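You operate a simulated robot arm through the tools that you are given. There is no shell and no other tool. Be economical: measure what you need, move in short steps, check, and stop when the job is done.

You run a simulated robot arm. Do the job below in one go: nothing can be reset, and whatever is moved stays where it is left.

JOB
Pour the leftover paint back into the pail and lock its lid on.
Fine: pot back on the wooden block, lid pressed home, pail lever shut. Keep fingers out of paint and oil; none on the tiles or down a drain. Spill a teaspoon at most, drop nothing.
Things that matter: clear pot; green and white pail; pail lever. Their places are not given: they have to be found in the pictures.

It is judged by the outcome, as a careful person would: the job done as asked, and still so three seconds after it is handed in. It fails if anything else is knocked over, pushed out of place, dropped, spilled or broken. Lids that push on must go on centred and level and be pressed home; caps that screw on are set level and turned clockwise until they are tight.

ROBOT AND FRAMES
A 6-joint arm with a two-finger parallel gripper, fixed in place. Base frame: the origin is at the foot of the arm, x ahead of it, y to its left, z up. Units: m, degrees, N and s.
With the tool pointing down near the work surface it reaches from about 0.32 to 0.82 m from the base axis. Its first joint turns from -166.0 to 166.0 degrees. Payload 3.91 kg.
The TCP is the grasp point between the finger pads, 0.03 m short of the fingertips. In the tool frame z runs along the fingers and y along their closing line. The gripper opens to 0.11 m. The fingers are 0.02 m wide and 0.01 m thick; the gripper's body (0.048 by 0.112 m) begins 0.055 m behind the TCP.
Orientation is told as [roll, pitch, yaw] about the base's x, y, z axes, in that order, counted from this pose: with the fingers straight down and closing along the base's y, the tool's x points along the base's -x, its y along +y and its z along -z.

CONTROLS
- The arm moves only by the tool apply_moves. Its argument "rows" is a list of rows, each a list of 7 numbers: the shift along the tool's x, y, z in units of 250 mm (1.0 is 250 mm), then the turn, a rotation vector about the tool's x, y, z in units of 60 degrees (1.0 is 60 degrees), then the gripper command, from -1 (shut) to 1 (fully open), values between in proportion. In form: [[dx, dy, dz, wx, wy, wz, claw], ...]. A call has 1 to 8 rows; each row is the pose to reach, as a shift and turn from the pose commanded when the call began, along the tool's axes at that moment. A call with a number of a shift or a turn outside -1 to 1 is refused whole. Each row takes 0.2 s and may step no farther than 0.05 m and 8.6 degrees from the row before; otherwise, or with a gripper value out of range, the whole call is refused. A pose out of reach is approached as far as the arm can. The call stops where the force on the tool passes 40 N (or 10 N more than at its start, if that is more) or the arm is blocked; 0.2 s more then pass. The fingers move at their own pace (about 0.045 m/s each) and stop on an object; they squeeze with about 23 N. The grip force told is the motor's: it shows also when the fingers shut on nothing. Time passes only in rows, and 0.2 s behind the last, so rows that repeat a pose let the fingers close. It gives the time, the measured TCP pose, the force on the tool (base axes), the opening and the grip force at its end, in the units of the frame above (readings bear some noise), and new pictures: "pictures" is both (left out), scene, wrist or none.
- Cameras (640 x 400 px; columns grow to the right, rows downward): "scene" is fixed at [0.0486, 0.5006, 1.0114]; the picture's right is [-0.52, -0.85, 0.00], its down [-0.42, 0.26, -0.87] and it looks along [0.74, -0.46, -0.49] (base axes); focal length 326 px, centre (320, 200). "wrist" rides on the gripper at [-0.036, 0, -0.057] in the tool frame; the picture's right is [0.00, -1.00, 0.00], its down [0.97, 0.00, -0.24] and it looks along [0.24, 0.00, 0.97] (tool axes); focal length 218 px, centre (320, 200).
- move_column(by): slides the trunk up (or, below 0, down) by that many m; the arm rides with it, the base frame stays. It gives what a move gives, with no picture.
- probe_pixels(camera, pixels): for up to 12 pixels [column, row] of the newest picture of that camera ("zoom" is the newest enlarged one), the place [x, y, z] in the base frame of the surface seen there, good to about 0.002 m. The clock stands still meanwhile.
- enlarge(camera, box): a new picture of the part [left, top, right, bottom] of that camera's present view, enlarged. The clock stands still meanwhile.
- close_job(): hands the job in; it is judged then, once.

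Work in short steps. Measure before you move; look again where a grasp or a placing could have gone wrong, and mend it. You have 80 turns and 120 pictures in all, those below and enlarged ones among them. Open the gripper and draw the arm clear of the work before you hand the job in, unless the task says otherwise; then end with one line.

The tools are called as name(argument=value, ...) on one line, values as JSON. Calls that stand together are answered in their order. apply_moves: Moves the arm, as the interface text tells. Its arguments: {"type":"object","properties":{"rows":{"type":"array","items":{"type":"array","items":{"type":"number"}}},"pictures":{"type":"string","enum":["both","scene","wrist","none"]}},"required":["rows"]} The other tools are called the same way: move_column (by) slides the trunk up or down; probe_pixels (camera, pixels) gives the place of the surface under pixels of a picture; enlarge (camera, box) takes an enlarged picture of a part of a camera's view; close_job () hands the job in.

At the start:

```text
t: 0.0
tcp_pos: [0.4865, 0.3073, 0.7663]
tool_rot: [0.1, 0.0, 0.0]
contact_force: [1.2, -0.1, -0.4]
grip_width: 0.1099
finger_force: 0.0
trunk travel left (down, up): [-0.275, 0.335]
```

scene: 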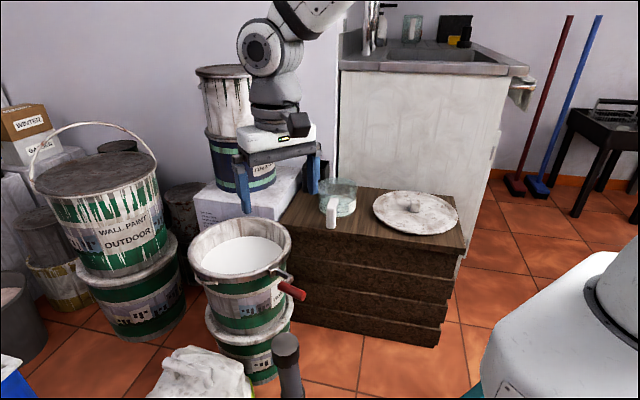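
wrist: 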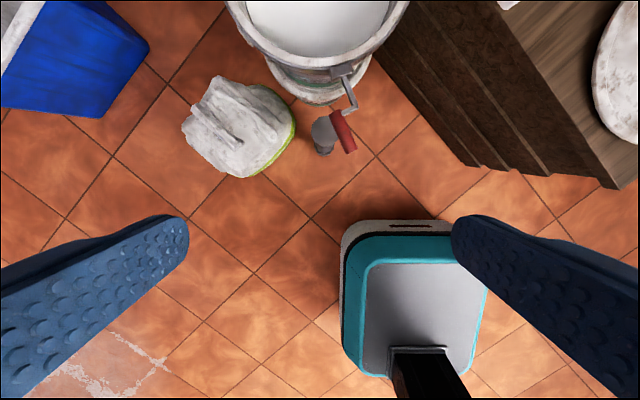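

The scene shows the pail (240,270), the pot (340,200) on a wooden block and the lid (415,212). I enlarge these and probe key points.

enlarge(camera="scene", box=[180, 160, 340, 380])

enlarge(camera="scene", box=[300, 165, 480, 255])

probe_pixels(camera="scene", pixels=[[190, 253], [240, 221], [291, 245], [240, 280], [240, 255], [276, 272], [287, 284], [300, 296], [285, 340], [215, 245], [265, 245], [240, 320]])

probe_pixels(camera="scene", pixels=[[374, 210], [415, 191], [458, 215], [415, 233], [413, 205], [331, 207], [331, 225], [340, 180], [340, 210], [356, 195], [320, 195], [300, 210]])

```text
1.82 times, centred on (260, 270) of scene
```

zoom: 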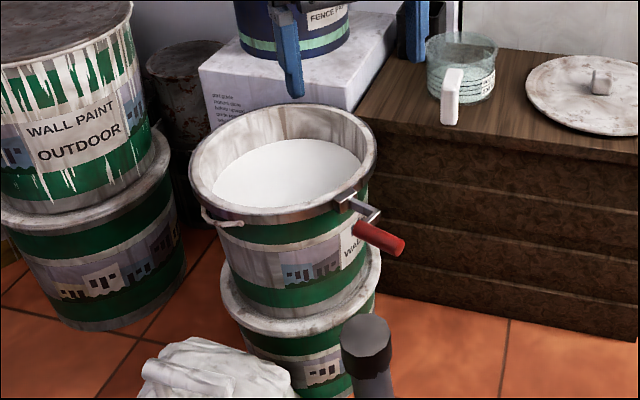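

```text
3.56 times, centred on (390, 210) of scene
```

zoom: 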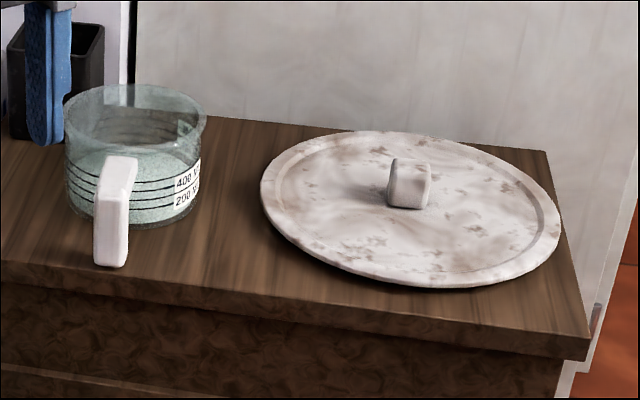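

```text
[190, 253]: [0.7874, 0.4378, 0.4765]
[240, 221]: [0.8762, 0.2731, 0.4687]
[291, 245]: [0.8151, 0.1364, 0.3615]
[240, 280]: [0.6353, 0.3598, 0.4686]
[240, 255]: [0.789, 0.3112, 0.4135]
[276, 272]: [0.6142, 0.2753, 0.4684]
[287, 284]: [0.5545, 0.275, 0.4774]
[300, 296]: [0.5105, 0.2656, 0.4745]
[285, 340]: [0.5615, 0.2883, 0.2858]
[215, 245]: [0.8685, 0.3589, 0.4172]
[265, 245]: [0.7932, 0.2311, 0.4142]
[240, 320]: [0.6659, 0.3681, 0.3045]
```

```text
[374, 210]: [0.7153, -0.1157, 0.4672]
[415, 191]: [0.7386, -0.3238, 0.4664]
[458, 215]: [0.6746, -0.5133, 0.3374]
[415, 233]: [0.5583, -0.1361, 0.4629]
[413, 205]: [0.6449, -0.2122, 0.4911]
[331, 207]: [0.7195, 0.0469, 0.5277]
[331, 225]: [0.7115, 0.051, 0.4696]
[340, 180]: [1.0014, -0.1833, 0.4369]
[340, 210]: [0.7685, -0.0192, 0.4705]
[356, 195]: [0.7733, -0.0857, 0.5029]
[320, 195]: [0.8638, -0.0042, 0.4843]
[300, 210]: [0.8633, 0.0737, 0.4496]
```

I look closer at the lever and pail rim through the wrist camera, and get detail of the lever from the scene.

enlarge(camera="wrist", box=[220, 0, 420, 125])

enlarge(camera="scene", box=[255, 250, 319, 290])

```text
3.20 times, centred on (320, 62) of wrist
```

zoom: 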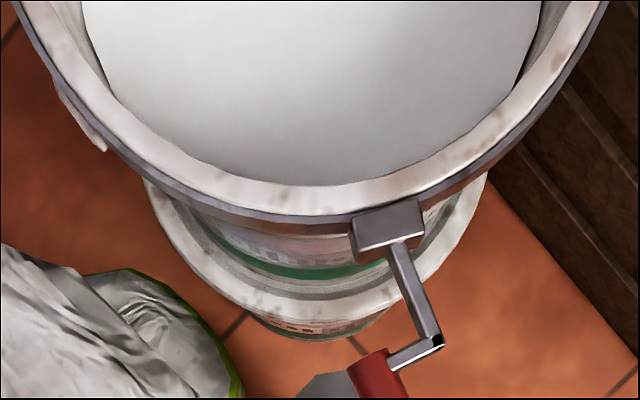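

```text
10.00 times, centred on (287, 270) of scene
```

zoom: 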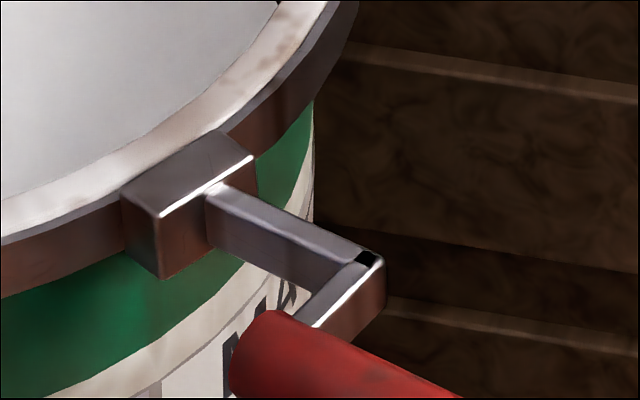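

The lever has a block at the rim, a metal crank and a red grip pointing outward. I move the wrist over the pail to measure it from above.

apply_moves(rows=[[-0.19, 0, 0, 0, 0, 0, 1], [-0.38, 0, 0, 0, 0, 0, 1], [-0.57, 0, 0, 0, 0, 0, 1], [-0.76, 0, 0, 0, 0, 0, 1]], pictures="wrist")

```text
t: 1.0
tcp_pos: [0.6783, 0.3062, 0.7678]
tool_rot: [0.0, 0.0, 0.1]
contact_force: [0.1, 0.0, -0.7]
grip_width: 0.11
finger_force: 0.1
trunk travel left (down, up): [-0.275, 0.335]
```

wrist: 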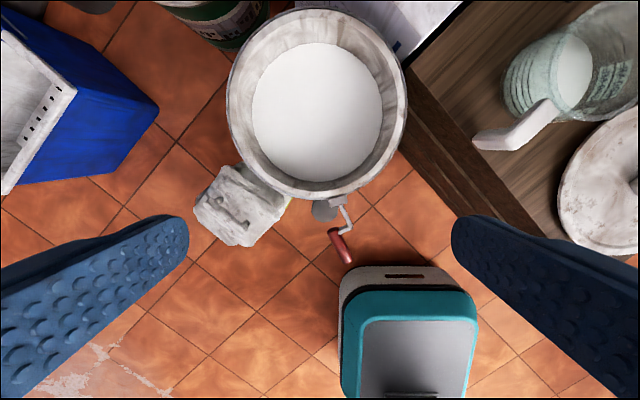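

Now the wrist camera sees the full pail rim, lever and pot. Probe rim, lever and pot points.

probe_pixels(camera="wrist", pixels=[[232, 105], [400, 108], [317, 14], [313, 190], [317, 110], [338, 203], [350, 228], [335, 236], [348, 258], [340, 246], [325, 211], [370, 280]])

enlarge(camera="wrist", box=[300, 180, 400, 280])

enlarge(camera="wrist", box=[440, 0, 640, 160])

```text
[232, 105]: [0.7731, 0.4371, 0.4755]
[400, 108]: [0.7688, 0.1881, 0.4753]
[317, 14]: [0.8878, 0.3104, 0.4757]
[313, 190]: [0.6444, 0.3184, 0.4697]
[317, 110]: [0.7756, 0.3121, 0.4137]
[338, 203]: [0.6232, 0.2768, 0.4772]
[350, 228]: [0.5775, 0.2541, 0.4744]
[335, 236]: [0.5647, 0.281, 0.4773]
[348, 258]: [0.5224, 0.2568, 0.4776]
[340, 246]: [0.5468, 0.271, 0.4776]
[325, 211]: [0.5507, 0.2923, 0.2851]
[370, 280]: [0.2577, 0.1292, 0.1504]
```

```text
4.00 times, centred on (350, 230) of wrist
```

zoom: 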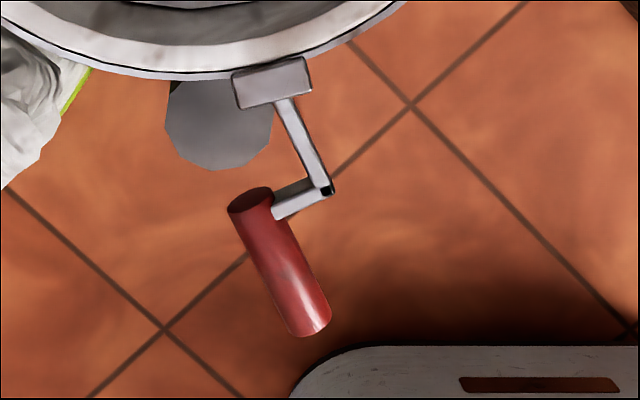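

```text
2.50 times, centred on (540, 80) of wrist
```

zoom: 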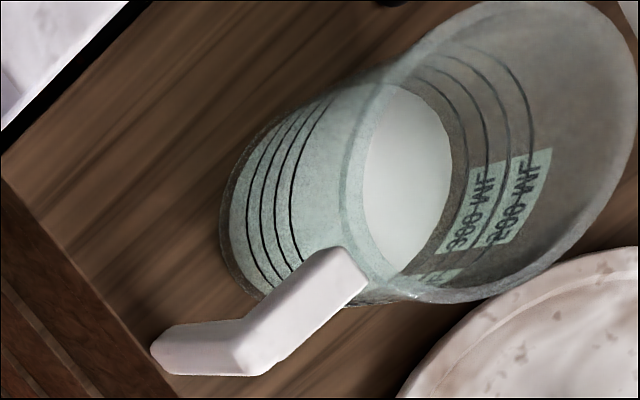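

Pail rim centre ≈ (0.766, 0.313), top z ≈ 0.4755. Next I move the wrist over the pot and lid to measure them.

apply_moves(rows=[[0, -0.19, 0, 0, 0, 0, 1], [0, -0.38, 0, 0, 0, 0, 1], [0, -0.57, 0, 0, 0, 0, 1], [0, -0.76, 0, 0, 0, 0, 1], [0, -0.95, 0, 0, 0, 0, 1], [0, -1, 0, 0, 0, 0, 1]], pictures="both")

```text
t: 2.4
tcp_pos: [0.6764, 0.0588, 0.7666]
tool_rot: [-0.1, 0.0, -0.1]
contact_force: [0.3, -0.4, -0.4]
grip_width: 0.1102
finger_force: 0.1
trunk travel left (down, up): [-0.275, 0.335]
```

scene: 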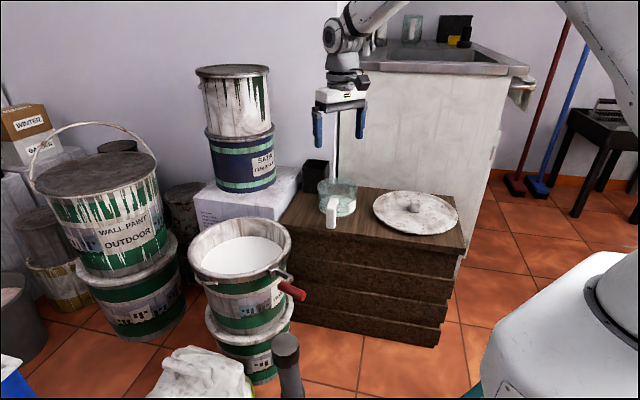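
wrist: 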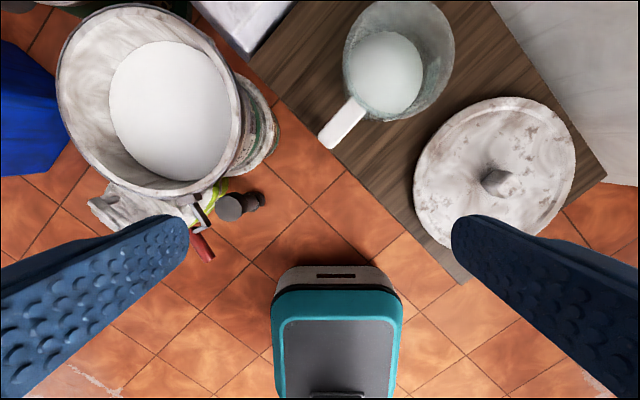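

Pot rim spans about (343–455, 0–118) and the handle ends near (328,138). I enlarge pot and lid and probe.

enlarge(camera="wrist", box=[300, 0, 480, 160])

probe_pixels(camera="wrist", pixels=[[385, 72], [346, 60], [412, 115], [452, 60], [400, 2], [362, 103], [350, 113], [340, 124], [328, 137], [353, 109], [322, 130], [334, 145]])

probe_pixels(camera="wrist", pixels=[[418, 175], [572, 165], [500, 98], [492, 240], [495, 182], [487, 182], [507, 181], [498, 172], [494, 197], [530, 180], [480, 270], [380, 195]])

```text
2.50 times, centred on (390, 80) of wrist
```

zoom: 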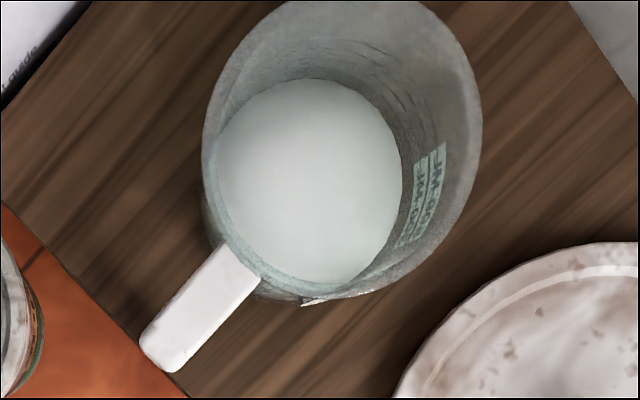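

```text
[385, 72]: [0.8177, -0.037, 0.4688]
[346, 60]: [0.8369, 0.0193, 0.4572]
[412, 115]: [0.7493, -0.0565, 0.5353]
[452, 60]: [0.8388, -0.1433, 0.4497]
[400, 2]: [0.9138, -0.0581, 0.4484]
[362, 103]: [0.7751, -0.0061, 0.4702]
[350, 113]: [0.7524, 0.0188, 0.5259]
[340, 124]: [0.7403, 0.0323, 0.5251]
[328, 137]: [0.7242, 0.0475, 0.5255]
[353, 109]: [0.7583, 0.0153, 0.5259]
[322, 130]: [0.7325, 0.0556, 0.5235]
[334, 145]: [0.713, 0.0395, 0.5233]
```

```text
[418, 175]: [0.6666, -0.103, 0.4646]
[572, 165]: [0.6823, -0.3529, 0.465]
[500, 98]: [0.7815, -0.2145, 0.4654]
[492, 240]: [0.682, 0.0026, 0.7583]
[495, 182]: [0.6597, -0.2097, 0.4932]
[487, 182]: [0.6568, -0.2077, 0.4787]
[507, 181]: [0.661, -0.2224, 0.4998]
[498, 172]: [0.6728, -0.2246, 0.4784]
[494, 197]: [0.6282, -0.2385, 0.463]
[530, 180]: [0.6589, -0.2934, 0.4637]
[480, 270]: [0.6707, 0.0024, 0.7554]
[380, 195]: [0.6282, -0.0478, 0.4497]
```

The pot centre is ≈ (0.818,−0.037), handle outer end ≈ (0.7215,0.0485), top z 0.526, handle axis heading −42°. I'll grip the handle from outside with the tool about 20° below horizontal, so first I yaw by −42° and shift back.

apply_moves(rows=[[0.036, 0.056, 0.05, 0, 0, 0.14, 1], [0.072, 0.112, 0.1, 0, 0, 0.28, 1], [0.108, 0.168, 0.15, 0, 0, 0.42, 1], [0.144, 0.225, 0.2, 0, 0, 0.56, 1], [0.18, 0.282, 0.2, 0, 0, 0.7, 1]], pictures="none")

apply_moves(rows=[[0, 0, 0, 0, -0.14, 0, 1], [0, 0, 0, 0, -0.28, 0, 1], [0, 0, 0, 0, -0.42, 0, 1], [0, 0, 0, 0, -0.56, 0, 1], [0, 0, 0, 0, -0.7, 0, 1], [0, 0, 0, 0, -0.84, 0, 1], [0, 0, 0, 0, -0.98, 0, 1]], pictures="both")

```text
t: 3.6
tcp_pos: [0.6318, 0.1278, 0.7165]
tool_rot: [0.0, -0.1, -42.1]
contact_force: [0.2, 0.7, 0.2]
grip_width: 0.1103
finger_force: 0.0
trunk travel left (down, up): [-0.275, 0.335]
```

```text
t: 5.2
tcp_pos: [0.6309, 0.1282, 0.7173]
tool_rot: [0.0, -58.8, -42.0]
contact_force: [0.4, 0.3, -0.1]
grip_width: 0.11
finger_force: 0.1
trunk travel left (down, up): [-0.275, 0.335]
```

scene: 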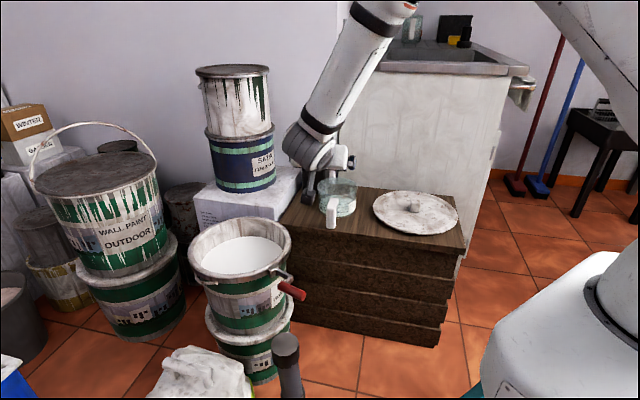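
wrist: 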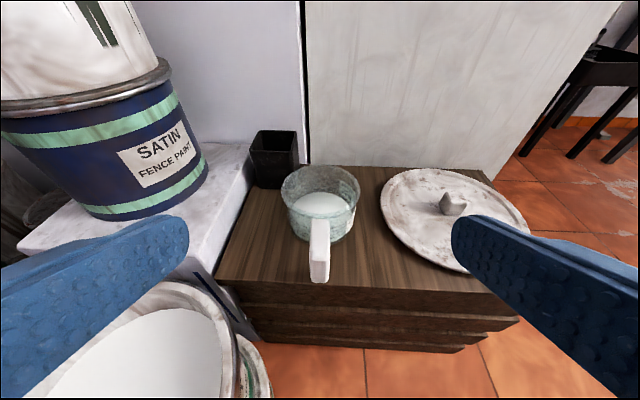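

Handle is right ahead at (320,250). I measure it again in this view before descending.

enlarge(camera="wrist", box=[260, 150, 380, 300])

probe_pixels(camera="wrist", pixels=[[320, 222], [320, 235], [320, 250], [320, 265], [320, 279], [312, 262], [327, 262], [320, 215], [313, 247], [328, 247], [320, 200], [345, 225]])

```text
2.67 times, centred on (320, 225) of wrist
```

zoom: 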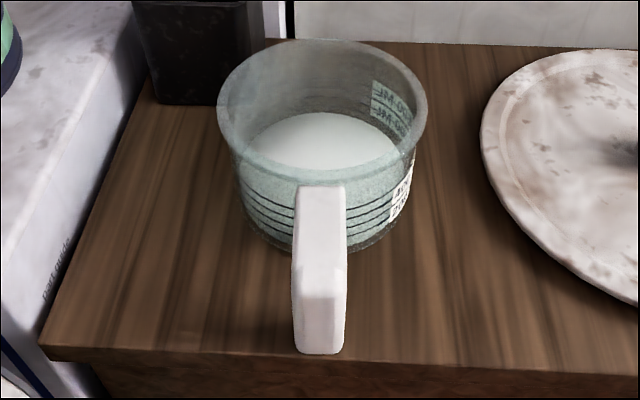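

```text
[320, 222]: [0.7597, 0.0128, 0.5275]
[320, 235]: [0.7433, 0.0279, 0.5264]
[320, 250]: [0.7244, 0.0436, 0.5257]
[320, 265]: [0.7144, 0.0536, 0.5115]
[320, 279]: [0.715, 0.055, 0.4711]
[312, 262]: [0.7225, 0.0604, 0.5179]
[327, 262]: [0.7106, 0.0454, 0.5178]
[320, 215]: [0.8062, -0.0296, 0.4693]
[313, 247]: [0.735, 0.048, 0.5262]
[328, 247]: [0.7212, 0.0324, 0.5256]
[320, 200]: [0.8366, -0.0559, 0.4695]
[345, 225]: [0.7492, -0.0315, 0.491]
```

Outer handle face at (0.7145,0.054), wall ≈0.066 further in, well aligned. I descend to a standoff on the approach axis with pitch 70°.

apply_moves(rows=[[0.128, 0, 0.105, 0, -0.05, 0, 1], [0.256, 0, 0.21, 0, -0.1, 0, 1], [0.384, 0, 0.315, 0, -0.15, 0, 1], [0.512, 0, 0.42, 0, -0.187, 0, 1]], pictures="both")

```text
t: 6.2
tcp_pos: [0.6466, 0.1136, 0.5534]
tool_rot: [0.1, -70.1, -42.1]
contact_force: [-1.0, 0.0, 0.8]
grip_width: 0.1101
finger_force: 0.0
trunk travel left (down, up): [-0.275, 0.335]
```

scene: 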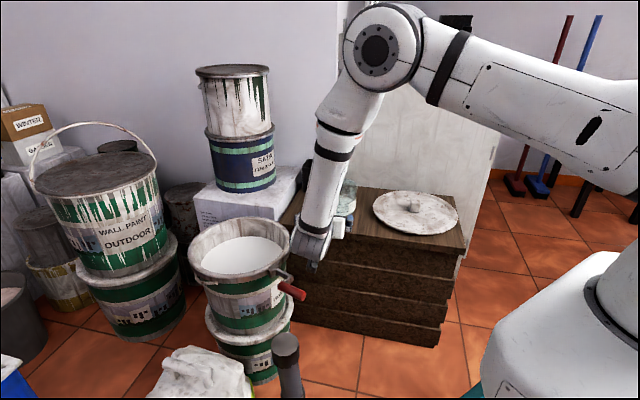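
wrist: 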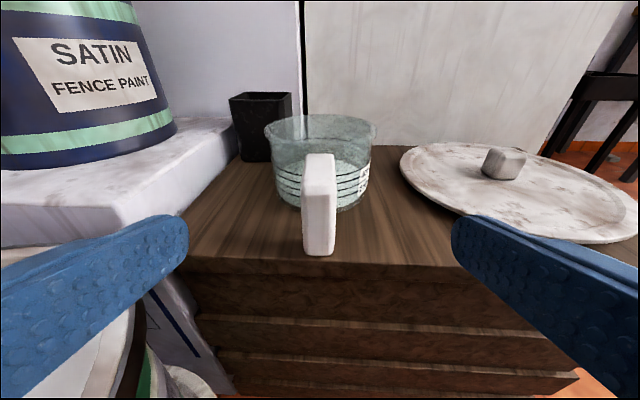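

Handle centred at column 319. I advance 0.12 m along the tool axis, still open.

apply_moves(rows=[[0, 0, 0.17, 0, 0, 0, 1], [0, 0, 0.34, 0, 0, 0, 1], [0, 0.004, 0.44, 0, 0, 0, 1], [0, 0.004, 0.485, 0, 0, 0, 1]], pictures="both")

```text
t: 7.2
tcp_pos: [0.7345, 0.0371, 0.5142]
tool_rot: [0.0, -70.0, -42.0]
contact_force: [0.0, -0.1, 0.5]
grip_width: 0.11
finger_force: 0.1
trunk travel left (down, up): [-0.275, 0.335]
```

scene: 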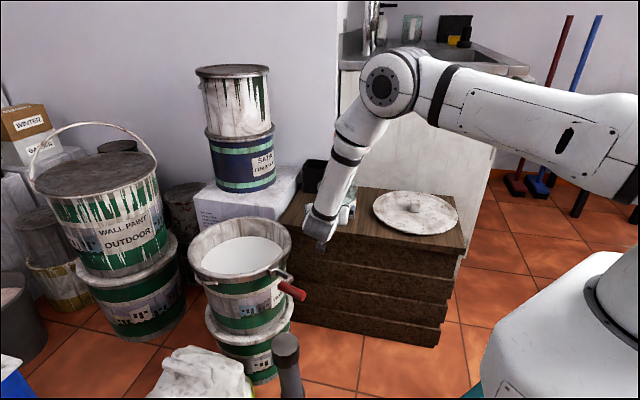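
wrist: 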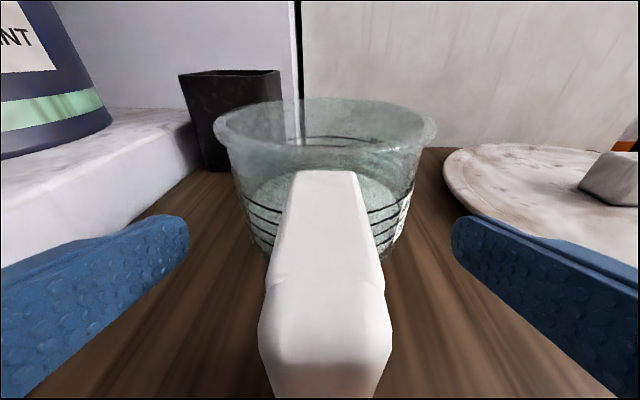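

The handle sits between the fingers. I close on it.

apply_moves(rows=[[0, -0.004, 0, 0, 0, 0, -1], [0, -0.004, 0, 0, 0, 0, -1], [0, -0.004, 0, 0, 0, 0, -1], [0, -0.004, 0, 0, 0, 0, -1], [0, -0.004, 0, 0, 0, 0, -1], [0, -0.004, 0, 0, 0, 0, -1], [0, -0.004, 0, 0, 0, 0, -1]], pictures="wrist")

```text
t: 8.8
tcp_pos: [0.7342, 0.0353, 0.5134]
tool_rot: [0.0, -70.0, -42.0]
contact_force: [-1.2, -2.1, 0.6]
grip_width: 0.0279
finger_force: 22.7
trunk travel left (down, up): [-0.275, 0.335]
```

wrist: 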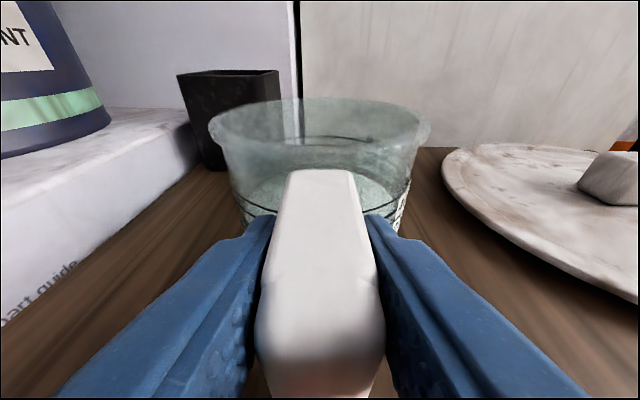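

Grip is firm at width 0.028. I lift 2 cm slowly and check for slip.

apply_moves(rows=[[-0.019, -0.004, -0.007, 0, 0, 0, -1], [-0.038, -0.004, -0.014, 0, 0, 0, -1], [-0.057, -0.004, -0.021, 0, 0, 0, -1], [-0.075, -0.004, -0.027, 0, 0, 0, -1]], pictures="wrist")

```text
t: 9.8
tcp_pos: [0.7321, 0.0362, 0.5323]
tool_rot: [-0.1, -69.9, -41.9]
contact_force: [-0.1, 0.1, -4.0]
grip_width: 0.0275
finger_force: 23.2
trunk travel left (down, up): [-0.275, 0.335]
```

wrist: 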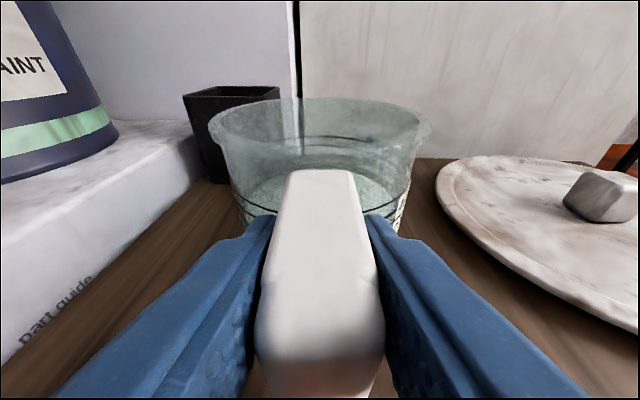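

Held well (≈4 N). Continue up about 0.11 m; also check where the stacked cans behind the pail stand.

apply_moves(rows=[[-0.075, 0, -0.027, 0, 0, 0, -1], [-0.15, 0, -0.055, 0, 0, 0, -1], [-0.225, 0, -0.082, 0, 0, 0, -1], [-0.3, 0, -0.109, 0, 0, 0, -1], [-0.376, 0, -0.137, 0, 0, 0, -1], [-0.421, 0, -0.153, 0, 0, 0, -1]], pictures="scene")

probe_pixels(camera="scene", pixels=[[240, 150], [215, 165], [270, 150], [235, 100], [235, 195], [120, 240], [100, 160], [150, 185]])

```text
t: 11.2
tcp_pos: [0.7324, 0.0349, 0.6436]
tool_rot: [-0.3, -69.9, -41.7]
contact_force: [0.1, 0.0, -4.2]
grip_width: 0.0281
finger_force: 22.7
trunk travel left (down, up): [-0.275, 0.335]
```

scene: 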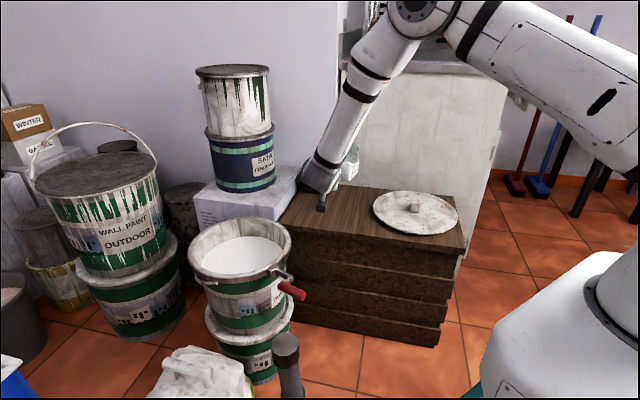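

```text
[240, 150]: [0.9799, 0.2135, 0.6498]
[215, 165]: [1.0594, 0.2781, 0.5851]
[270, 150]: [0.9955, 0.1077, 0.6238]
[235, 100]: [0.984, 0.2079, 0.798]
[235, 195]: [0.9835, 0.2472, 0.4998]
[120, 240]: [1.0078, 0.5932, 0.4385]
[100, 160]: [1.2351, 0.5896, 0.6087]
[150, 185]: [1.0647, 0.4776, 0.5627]
```

The stacked cans are at x ≥ 0.98, clear of the path. I carry the pot level toward the pail.

apply_moves(rows=[[0.022, 0.043, -0.061, 0, 0, 0, -1], [0.067, 0.129, -0.184, 0, 0, 0, -1], [0.119, 0.23, -0.326, 0, 0, 0, -1], [0.171, 0.33, -0.469, 0, 0, 0, -1], [0.223, 0.431, -0.612, 0, 0, 0, -1], [0.275, 0.531, -0.755, 0, 0, 0, -1], [0.323, 0.625, -0.887, 0, 0, 0, -1], [0.356, 0.689, -0.979, 0, 0, 0, -1]], pictures="both")

```text
t: 13.0
tcp_pos: [0.6542, 0.3389, 0.6416]
tool_rot: [-0.2, -70.0, -41.7]
contact_force: [-0.3, -1.3, -3.0]
grip_width: 0.0279
finger_force: 23.4
trunk travel left (down, up): [-0.275, 0.335]
```

scene: 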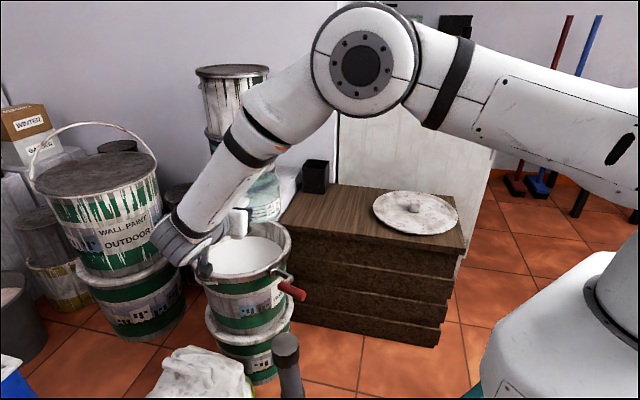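
wrist: 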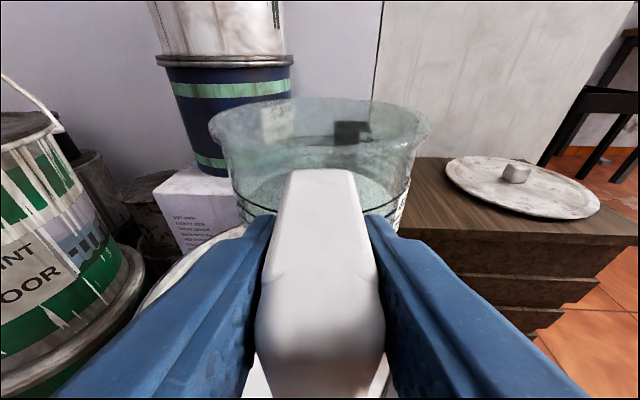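

Pot is over the pail opening. Computed pour lip at full roll is ≈(0.766,0.334). I start rolling to the left and lower 3 cm.

apply_moves(rows=[[0.02, 0, 0.007, 0, 0, -0.1, -1], [0.04, 0, 0.014, 0, 0, -0.22, -1], [0.06, 0, 0.022, 0, 0, -0.34, -1], [0.08, 0, 0.03, 0, 0, -0.46, -1], [0.1, 0, 0.036, 0, 0, -0.58, -1], [0.113, 0, 0.041, 0, 0, -0.7, -1], [0.113, 0, 0.041, 0, 0, -0.82, -1]], pictures="both")

```text
t: 14.6
tcp_pos: [0.6532, 0.3386, 0.613]
tool_rot: [-64.5, -37.7, 31.7]
contact_force: [-0.1, -0.7, -4.7]
grip_width: 0.0279
finger_force: 22.6
trunk travel left (down, up): [-0.275, 0.335]
```

scene: 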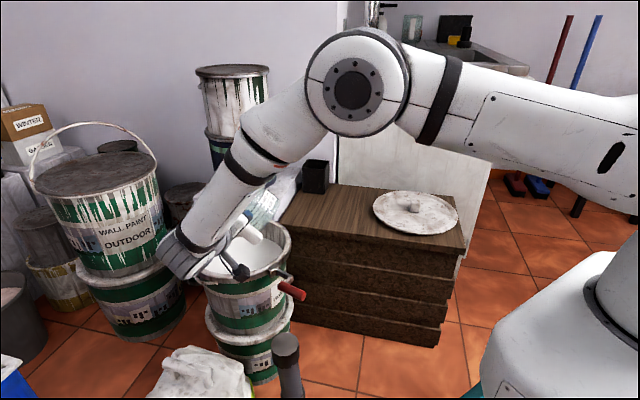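
wrist: 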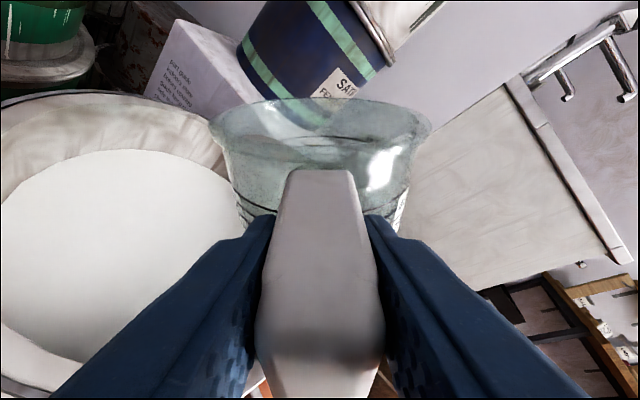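

Lip faces the pail's paint surface. I continue the roll gradually.

apply_moves(rows=[[0, 0, 0, 0, 0, -0.08, -1], [0, 0, 0, 0, 0, -0.16, -1], [0, 0, 0, 0, 0, -0.24, -1], [0, 0, 0, 0, 0, -0.32, -1], [0, 0, 0, 0, 0, -0.4, -1], [0, 0, 0, 0, 0, -0.48, -1], [0, 0, 0, 0, 0, -0.56, -1], [0, 0, 0, 0, 0, -0.64, -1]], pictures="both")

```text
t: 16.4
tcp_pos: [0.6536, 0.3379, 0.6131]
tool_rot: [-69.9, -2.0, 47.2]
contact_force: [-0.2, -0.7, -4.5]
grip_width: 0.028
finger_force: 22.7
trunk travel left (down, up): [-0.275, 0.335]
```

scene: 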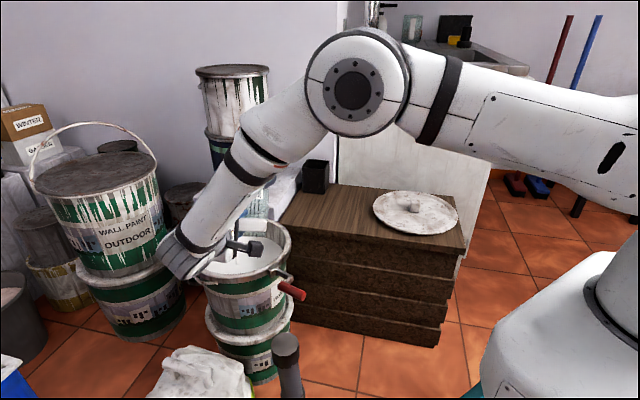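
wrist: 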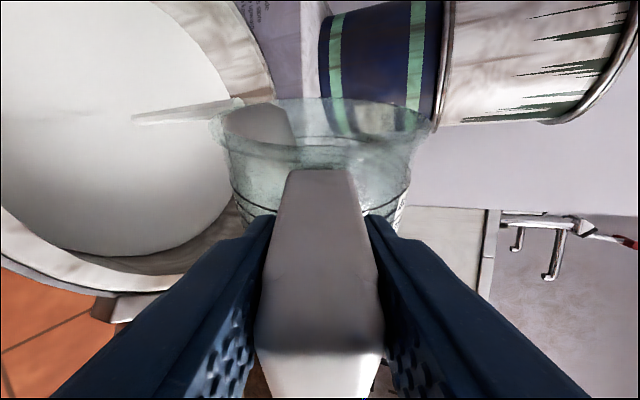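

Paint streams into the pail's centre. I continue rolling further slowly and let it drain.

apply_moves(rows=[[0, 0, 0, 0, 0, -0.05, -1], [0, 0, 0, 0, 0, -0.1, -1], [0, 0, 0, 0, 0, -0.16, -1], [0, 0, 0, 0, 0, -0.22, -1], [0, 0, 0, 0, 0, -0.3, -1], [0, 0, 0, 0, 0, -0.38, -1], [0, 0, 0, 0, 0, -0.46, -1], [0, 0, 0, 0, 0, -0.54, -1]], pictures="wrist")

```text
t: 18.2
tcp_pos: [0.6542, 0.3377, 0.6121]
tool_rot: [-67.2, 28.1, 59.3]
contact_force: [-0.8, 0.8, -2.0]
grip_width: 0.0277
finger_force: 22.8
trunk travel left (down, up): [-0.275, 0.335]
```

wrist: 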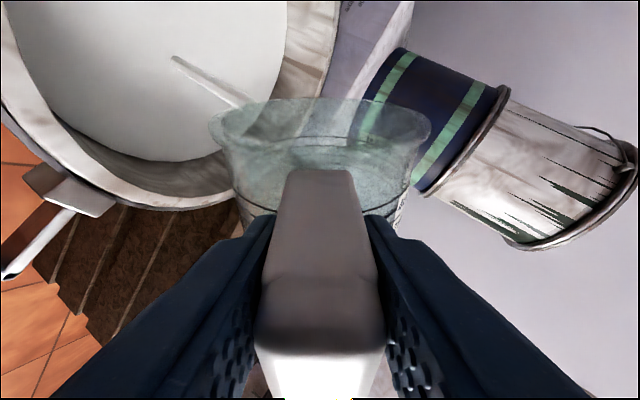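

Stream still falls inside. I roll a bit more and wait for it to drain.

apply_moves(rows=[[0, 0, 0, 0, 0, -0.1, -1], [0, 0, 0, 0, 0, -0.2, -1], [0, 0, 0, 0, 0, -0.25, -1], [0, 0, 0, 0, 0, -0.25, -1], [0, 0, 0, 0, 0, -0.25, -1], [0, 0, 0, 0, 0, -0.25, -1], [0, 0, 0, 0, 0, -0.25, -1], [0, 0, 0, 0, 0, -0.25, -1]], pictures="wrist")

```text
t: 20.0
tcp_pos: [0.6544, 0.3373, 0.6143]
tool_rot: [-62.7, 41.7, 67.0]
contact_force: [-0.2, -0.8, -2.1]
grip_width: 0.0282
finger_force: 23.4
trunk travel left (down, up): [-0.275, 0.335]
```

wrist: 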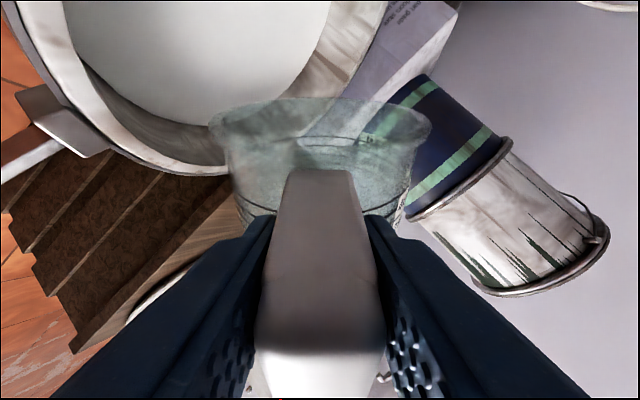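

The stream has stopped. I wait another 1.6 s for drips and look close.

apply_moves(rows=[[0, 0, 0, 0, 0, -0.02, -1], [0, 0, 0, 0, 0, -0.02, -1], [0, 0, 0, 0, 0, -0.02, -1], [0, 0, 0, 0, 0, -0.02, -1], [0, 0, 0, 0, 0, -0.02, -1], [0, 0, 0, 0, 0, -0.02, -1], [0, 0, 0, 0, 0, -0.02, -1], [0, 0, 0, 0, 0, -0.02, -1]], pictures="none")

enlarge(camera="wrist", box=[120, 50, 460, 250])

```text
t: 21.8
tcp_pos: [0.6542, 0.3368, 0.614]
tool_rot: [-62.3, 42.7, 67.7]
contact_force: [-0.8, -1.0, -2.0]
grip_width: 0.028
finger_force: 23.4
trunk travel left (down, up): [-0.275, 0.335]
```

```text
1.88 times, centred on (290, 150) of wrist
```

zoom: 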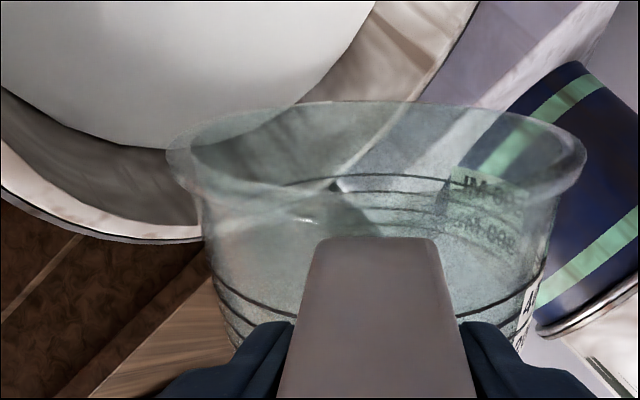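

Pot is empty. I roll back upright (total 2.27 units to undo).

apply_moves(rows=[[0, 0, 0, 0, 0, 0.13, -1], [0, 0, 0, 0, 0, 0.26, -1], [0, 0, 0, 0, 0, 0.39, -1], [0, 0, 0, 0, 0, 0.52, -1], [0, 0, 0, 0, 0, 0.65, -1], [0, 0, 0, 0, 0, 0.78, -1], [0, 0, 0, 0, 0, 0.89, -1], [0, 0, 0, 0, 0, 0.98, -1]], pictures="none")

apply_moves(rows=[[0, 0, 0, 0, 0, 0.14, -1], [0, 0, 0, 0, 0, 0.28, -1], [0, 0, 0, 0, 0, 0.42, -1], [0, 0, 0, 0, 0, 0.56, -1], [0, 0, 0, 0, 0, 0.7, -1], [0, 0, 0, 0, 0, 0.84, -1], [0, 0, 0, 0, 0, 0.98, -1], [0, 0, 0, 0, 0, 1.0, -1]], pictures="none")

apply_moves(rows=[[-0.03, 0, -0.01, 0, 0, 0.14, -1], [-0.06, 0, -0.02, 0, 0, 0.26, -1], [-0.09, 0, -0.032, 0, 0, 0.29, -1], [-0.12, 0, -0.044, 0, 0, 0.29, -1]], pictures="both")

```text
t: 23.6
tcp_pos: [0.6559, 0.3379, 0.6134]
tool_rot: [-69.5, -11.9, 43.6]
contact_force: [0.1, -0.4, -1.8]
grip_width: 0.0278
finger_force: 23.3
trunk travel left (down, up): [-0.275, 0.335]
```

```text
t: 25.4
tcp_pos: [0.6548, 0.337, 0.6128]
tool_rot: [-39.2, -63.8, 0.4]
contact_force: [0.2, 0.1, -2.4]
grip_width: 0.0277
finger_force: 22.7
trunk travel left (down, up): [-0.275, 0.335]
```

```text
t: 26.4
tcp_pos: [0.6601, 0.3447, 0.6438]
tool_rot: [0.1, -70.0, -42.1]
contact_force: [0.0, 0.2, -2.3]
grip_width: 0.028
finger_force: 23.0
trunk travel left (down, up): [-0.275, 0.335]
```

scene: 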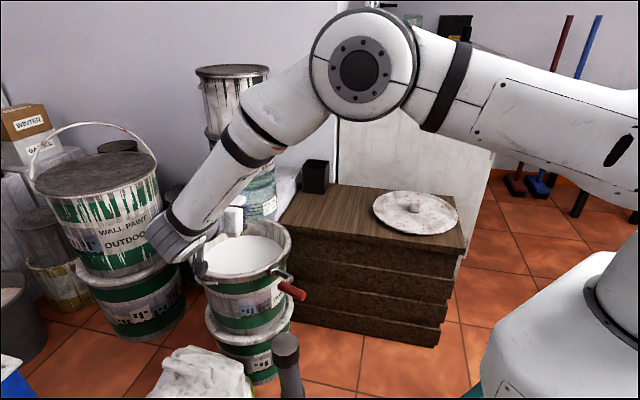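
wrist: 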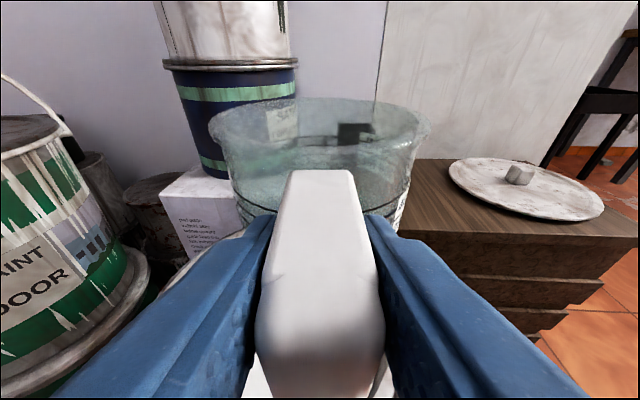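

Upright again. I carry the pot back above its old place on the block.

apply_moves(rows=[[-0.025, -0.05, 0.069, 0, 0, 0, -1], [-0.075, -0.152, 0.207, 0, 0, 0, -1], [-0.126, -0.253, 0.345, 0, 0, 0, -1], [-0.18, -0.36, 0.492, 0, 0, 0, -1], [-0.23, -0.462, 0.63, 0, 0, 0, -1], [-0.28, -0.563, 0.768, 0, 0, 0, -1], [-0.327, -0.657, 0.896, 0, 0, 0, -1], [-0.359, -0.722, 0.985, 0, 0, 0, -1]], pictures="wrist")

```text
t: 28.2
tcp_pos: [0.7359, 0.0336, 0.6431]
tool_rot: [-0.1, -70.0, -41.8]
contact_force: [0.2, -0.3, -1.8]
grip_width: 0.0279
finger_force: 22.9
trunk travel left (down, up): [-0.275, 0.335]
```

wrist: 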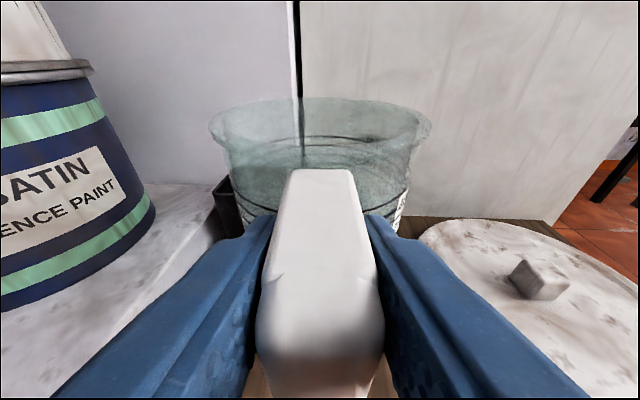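

Descend about 0.122 m to just above the block.

apply_moves(rows=[[0.1, 0, 0.036, 0, 0, 0, -1], [0.2, 0, 0.073, 0, 0, 0, -1], [0.3, 0, 0.109, 0, 0, 0, -1], [0.38, 0, 0.138, 0, 0, 0, -1], [0.42, 0, 0.153, 0, 0, 0, -1], [0.459, 0, 0.167, 0, 0, 0, -1]], pictures="none")

```text
t: 29.6
tcp_pos: [0.7345, 0.035, 0.522]
tool_rot: [0.0, -70.0, -42.0]
contact_force: [-0.6, 0.4, -1.0]
grip_width: 0.0281
finger_force: 22.6
trunk travel left (down, up): [-0.275, 0.335]
```

Now the last ~8 mm in small steps, watching force.

apply_moves(rows=[[0.009, 0, 0.0033, 0, 0, 0, -1], [0.018, 0, 0.0066, 0, 0, 0, -1], [0.025, 0, 0.009, 0, 0, 0, -1], [0.03, 0, 0.011, 0, 0, 0, -1], [0.03, 0, 0.011, 0, 0, 0, -1]], pictures="wrist")

```text
t: 30.8
tcp_pos: [0.7338, 0.0345, 0.5153]
tool_rot: [0.0, -70.0, -41.8]
contact_force: [-0.1, 0.5, -2.9]
grip_width: 0.0278
finger_force: 22.5
trunk travel left (down, up): [-0.275, 0.335]
```

wrist: 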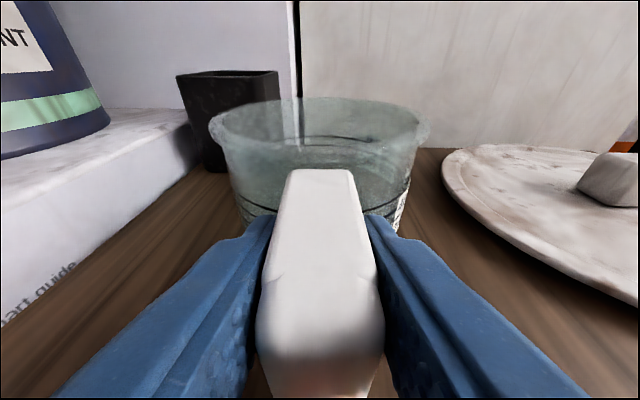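

No contact yet; another 1–3 mm down.

apply_moves(rows=[[0.003, 0, 0.001, 0, 0, 0, -1], [0.006, 0, 0.002, 0, 0, 0, -1], [0.008, 0, 0.003, 0, 0, 0, -1], [0.008, 0, 0.003, 0, 0, 0, -1]], pictures="none")

```text
t: 31.8
tcp_pos: [0.7339, 0.0344, 0.5141]
tool_rot: [0.2, -70.1, -42.1]
contact_force: [-1.4, 3.1, 7.5]
grip_width: 0.028
finger_force: 23.1
trunk travel left (down, up): [-0.275, 0.335]
```

Contact is made (force now +7.5 N). Open the fingers slowly.

apply_moves(rows=[[-0.002, 0, 0, 0, 0, 0, -0.4], [-0.002, 0, 0, 0, 0, 0, -0.2], [-0.002, 0, 0, 0, 0, 0, 0.1], [-0.002, 0, 0, 0, 0, 0, 0.4], [-0.002, 0, 0, 0, 0, 0, 0.7], [-0.002, 0, 0, 0, 0, 0, 1], [-0.002, 0, 0, 0, 0, 0, 1], [-0.002, 0, 0, 0, 0, 0, 1]], pictures="wrist")

```text
t: 33.6
tcp_pos: [0.735, 0.0339, 0.5128]
tool_rot: [-0.1, -69.9, -41.8]
contact_force: [-0.4, 0.3, -0.1]
grip_width: 0.11
finger_force: 0.1
trunk travel left (down, up): [-0.275, 0.335]
```

wrist: 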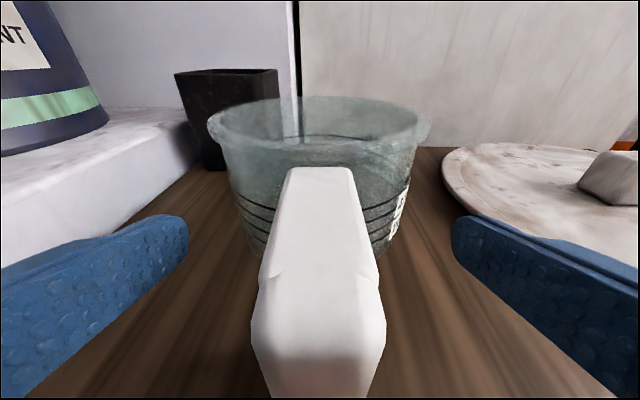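

The pot stands level on the block. Retreat straight back, then go up.

apply_moves(rows=[[0, 0, -0.15, 0, 0, 0, 1], [0, 0, -0.3, 0, 0, 0, 1], [0, 0, -0.45, 0, 0, 0, 1], [-0.15, 0, -0.52, 0, 0, 0, 1], [-0.3, 0, -0.6, 0, 0, 0, 1], [-0.45, 0, -0.66, 0, 0, 0, 1], [-0.6, 0, -0.72, 0, 0, 0, 1], [-0.75, 0, -0.77, 0, 0, 0, 1]], pictures="none")

apply_moves(rows=[[0, 0, 0, 0, 0.14, 0, 1], [0, 0, 0, 0, 0.28, 0, 1], [0, 0, 0, 0, 0.42, 0, 1], [0, 0, 0, 0, 0.56, 0, 1], [0, 0, 0, 0, 0.7, 0, 1], [0, 0, 0, 0, 0.84, 0, 1], [0, 0, 0, 0, 0.98, 0, 1], [0, 0, 0, 0, 1.0, 0, 1]], pictures="both")

```text
t: 35.4
tcp_pos: [0.6473, 0.1146, 0.7533]
tool_rot: [-0.2, -70.1, -41.9]
contact_force: [0.5, 0.5, 0.2]
grip_width: 0.1099
finger_force: 0.0
trunk travel left (down, up): [-0.275, 0.335]
```

```text
t: 37.2
tcp_pos: [0.6476, 0.1116, 0.7546]
tool_rot: [0.0, -9.8, -42.0]
contact_force: [0.3, -0.3, -0.1]
grip_width: 0.1101
finger_force: 0.1
trunk travel left (down, up): [-0.275, 0.335]
```

scene: 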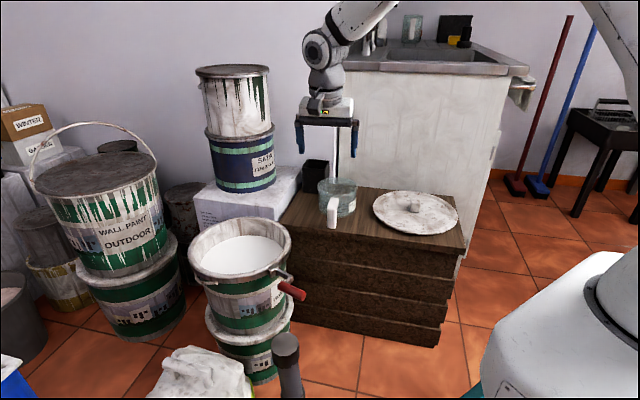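
wrist: 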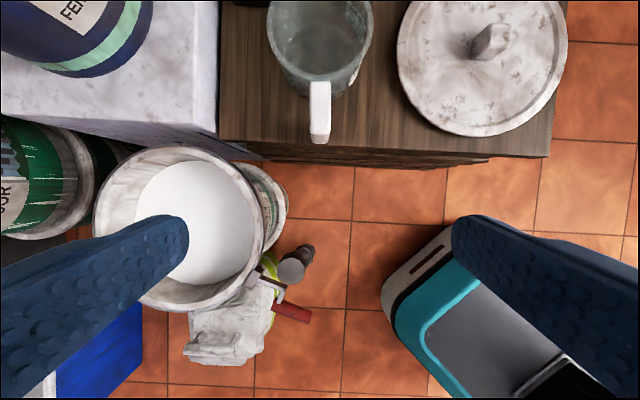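

Pot is placed with handle as before. Now move above the lid with the tool vertical to measure the knob.

apply_moves(rows=[[-0.11, -0.123, 0.044, 0, 0.05, 0, 1], [-0.22, -0.246, 0.089, 0, 0.1, 0, 1], [-0.33, -0.369, 0.133, 0, 0.163, 0, 1], [-0.44, -0.492, 0.177, 0, 0.163, 0, 1], [-0.55, -0.615, 0.22, 0, 0.163, 0, 1], [-0.66, -0.738, 0.265, 0, 0.163, 0, 1], [-0.77, -0.861, 0.31, 0, 0.163, 0, 1], [-0.875, -0.984, 0.354, 0, 0.163, 0, 1]], pictures="wrist")

```text
t: 39.0
tcp_pos: [0.6518, -0.2256, 0.7056]
tool_rot: [-0.1, -0.3, -41.8]
contact_force: [0.3, 0.5, -0.1]
grip_width: 0.1101
finger_force: 0.0
trunk travel left (down, up): [-0.275, 0.335]
```

wrist: 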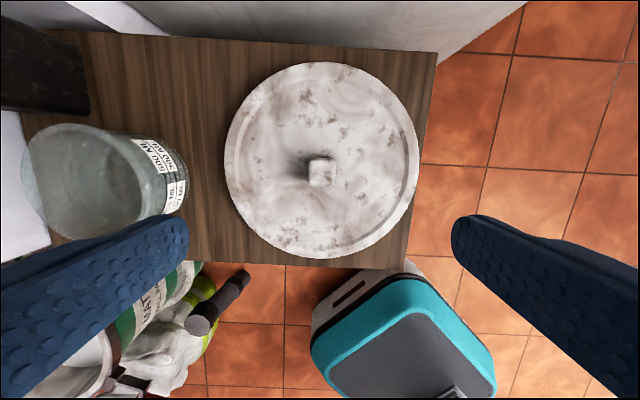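

Knob is square, aligned with the tool axes. Enlarge and probe lid edges and knob.

enlarge(camera="wrist", box=[280, 140, 360, 200])

probe_pixels(camera="wrist", pixels=[[228, 160], [416, 160], [322, 65], [322, 254], [256, 92], [388, 92], [256, 228], [388, 228], [322, 174], [313, 180], [331, 180], [322, 161]])

```text
6.67 times, centred on (320, 170) of wrist
```

zoom: 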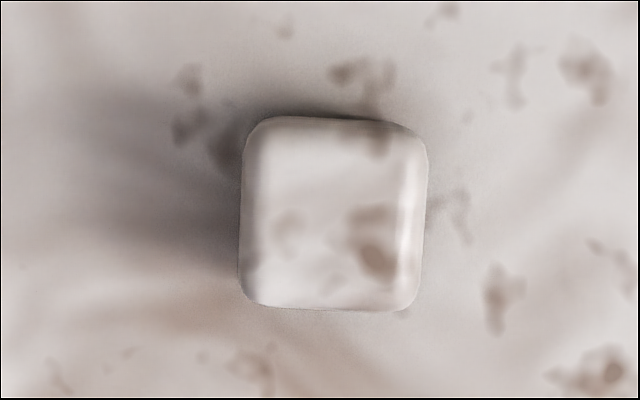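

```text
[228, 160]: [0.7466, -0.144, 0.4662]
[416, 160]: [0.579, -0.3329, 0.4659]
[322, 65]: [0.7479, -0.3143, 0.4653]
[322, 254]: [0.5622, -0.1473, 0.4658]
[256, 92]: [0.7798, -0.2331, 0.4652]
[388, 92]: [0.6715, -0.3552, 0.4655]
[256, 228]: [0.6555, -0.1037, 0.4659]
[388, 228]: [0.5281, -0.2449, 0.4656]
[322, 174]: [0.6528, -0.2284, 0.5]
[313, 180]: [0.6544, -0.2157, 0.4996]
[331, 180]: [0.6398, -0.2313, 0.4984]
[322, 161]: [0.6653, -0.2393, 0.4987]
```

Lid centre ≈ (0.654,−0.230), same as the knob; knob top z 0.50, width ≈0.033. Descend over the knob.

apply_moves(rows=[[-0.018, -0.008, 0.17, 0, 0.005, 0, 1], [-0.018, -0.008, 0.34, 0, 0.005, 0, 1], [-0.018, -0.008, 0.51, 0, 0.005, 0, 1], [-0.018, -0.008, 0.66, 0, 0.005, 0, 1], [-0.018, -0.008, 0.76, 0, 0.005, 0, 1]], pictures="both")

```text
t: 40.2
tcp_pos: [0.6557, -0.2298, 0.5146]
tool_rot: [-0.1, 0.0, -41.9]
contact_force: [-0.3, -1.1, 0.1]
grip_width: 0.1099
finger_force: 0.0
trunk travel left (down, up): [-0.275, 0.335]
```

scene: 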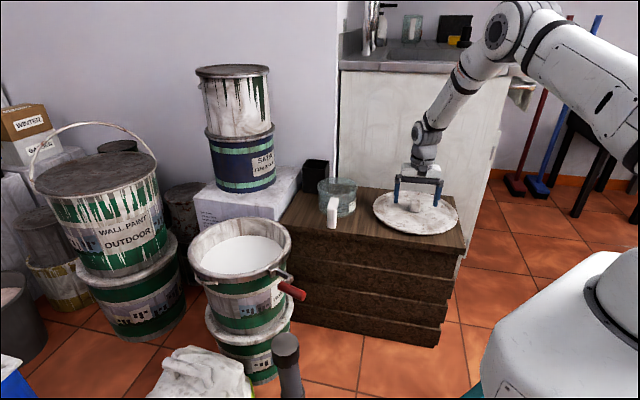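
wrist: 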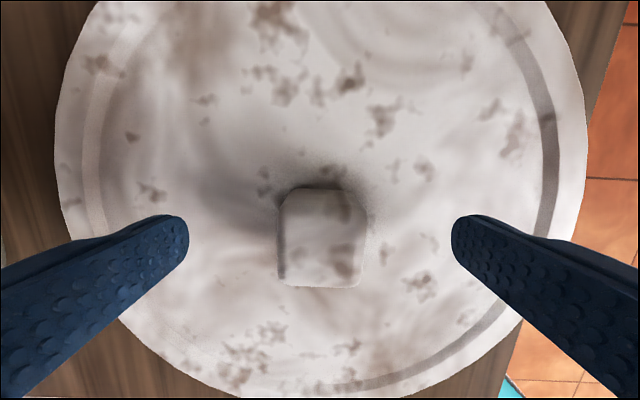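

Check the knob's position in this close view.

probe_pixels(camera="wrist", pixels=[[322, 195], [322, 240], [322, 282], [283, 240], [362, 240], [100, 210], [545, 210], [322, 320]])

```text
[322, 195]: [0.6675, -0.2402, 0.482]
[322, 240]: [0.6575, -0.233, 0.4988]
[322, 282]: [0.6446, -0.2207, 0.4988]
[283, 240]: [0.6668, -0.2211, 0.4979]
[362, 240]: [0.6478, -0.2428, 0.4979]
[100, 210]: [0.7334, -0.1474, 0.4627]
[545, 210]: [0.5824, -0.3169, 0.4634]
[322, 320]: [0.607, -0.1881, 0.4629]
```

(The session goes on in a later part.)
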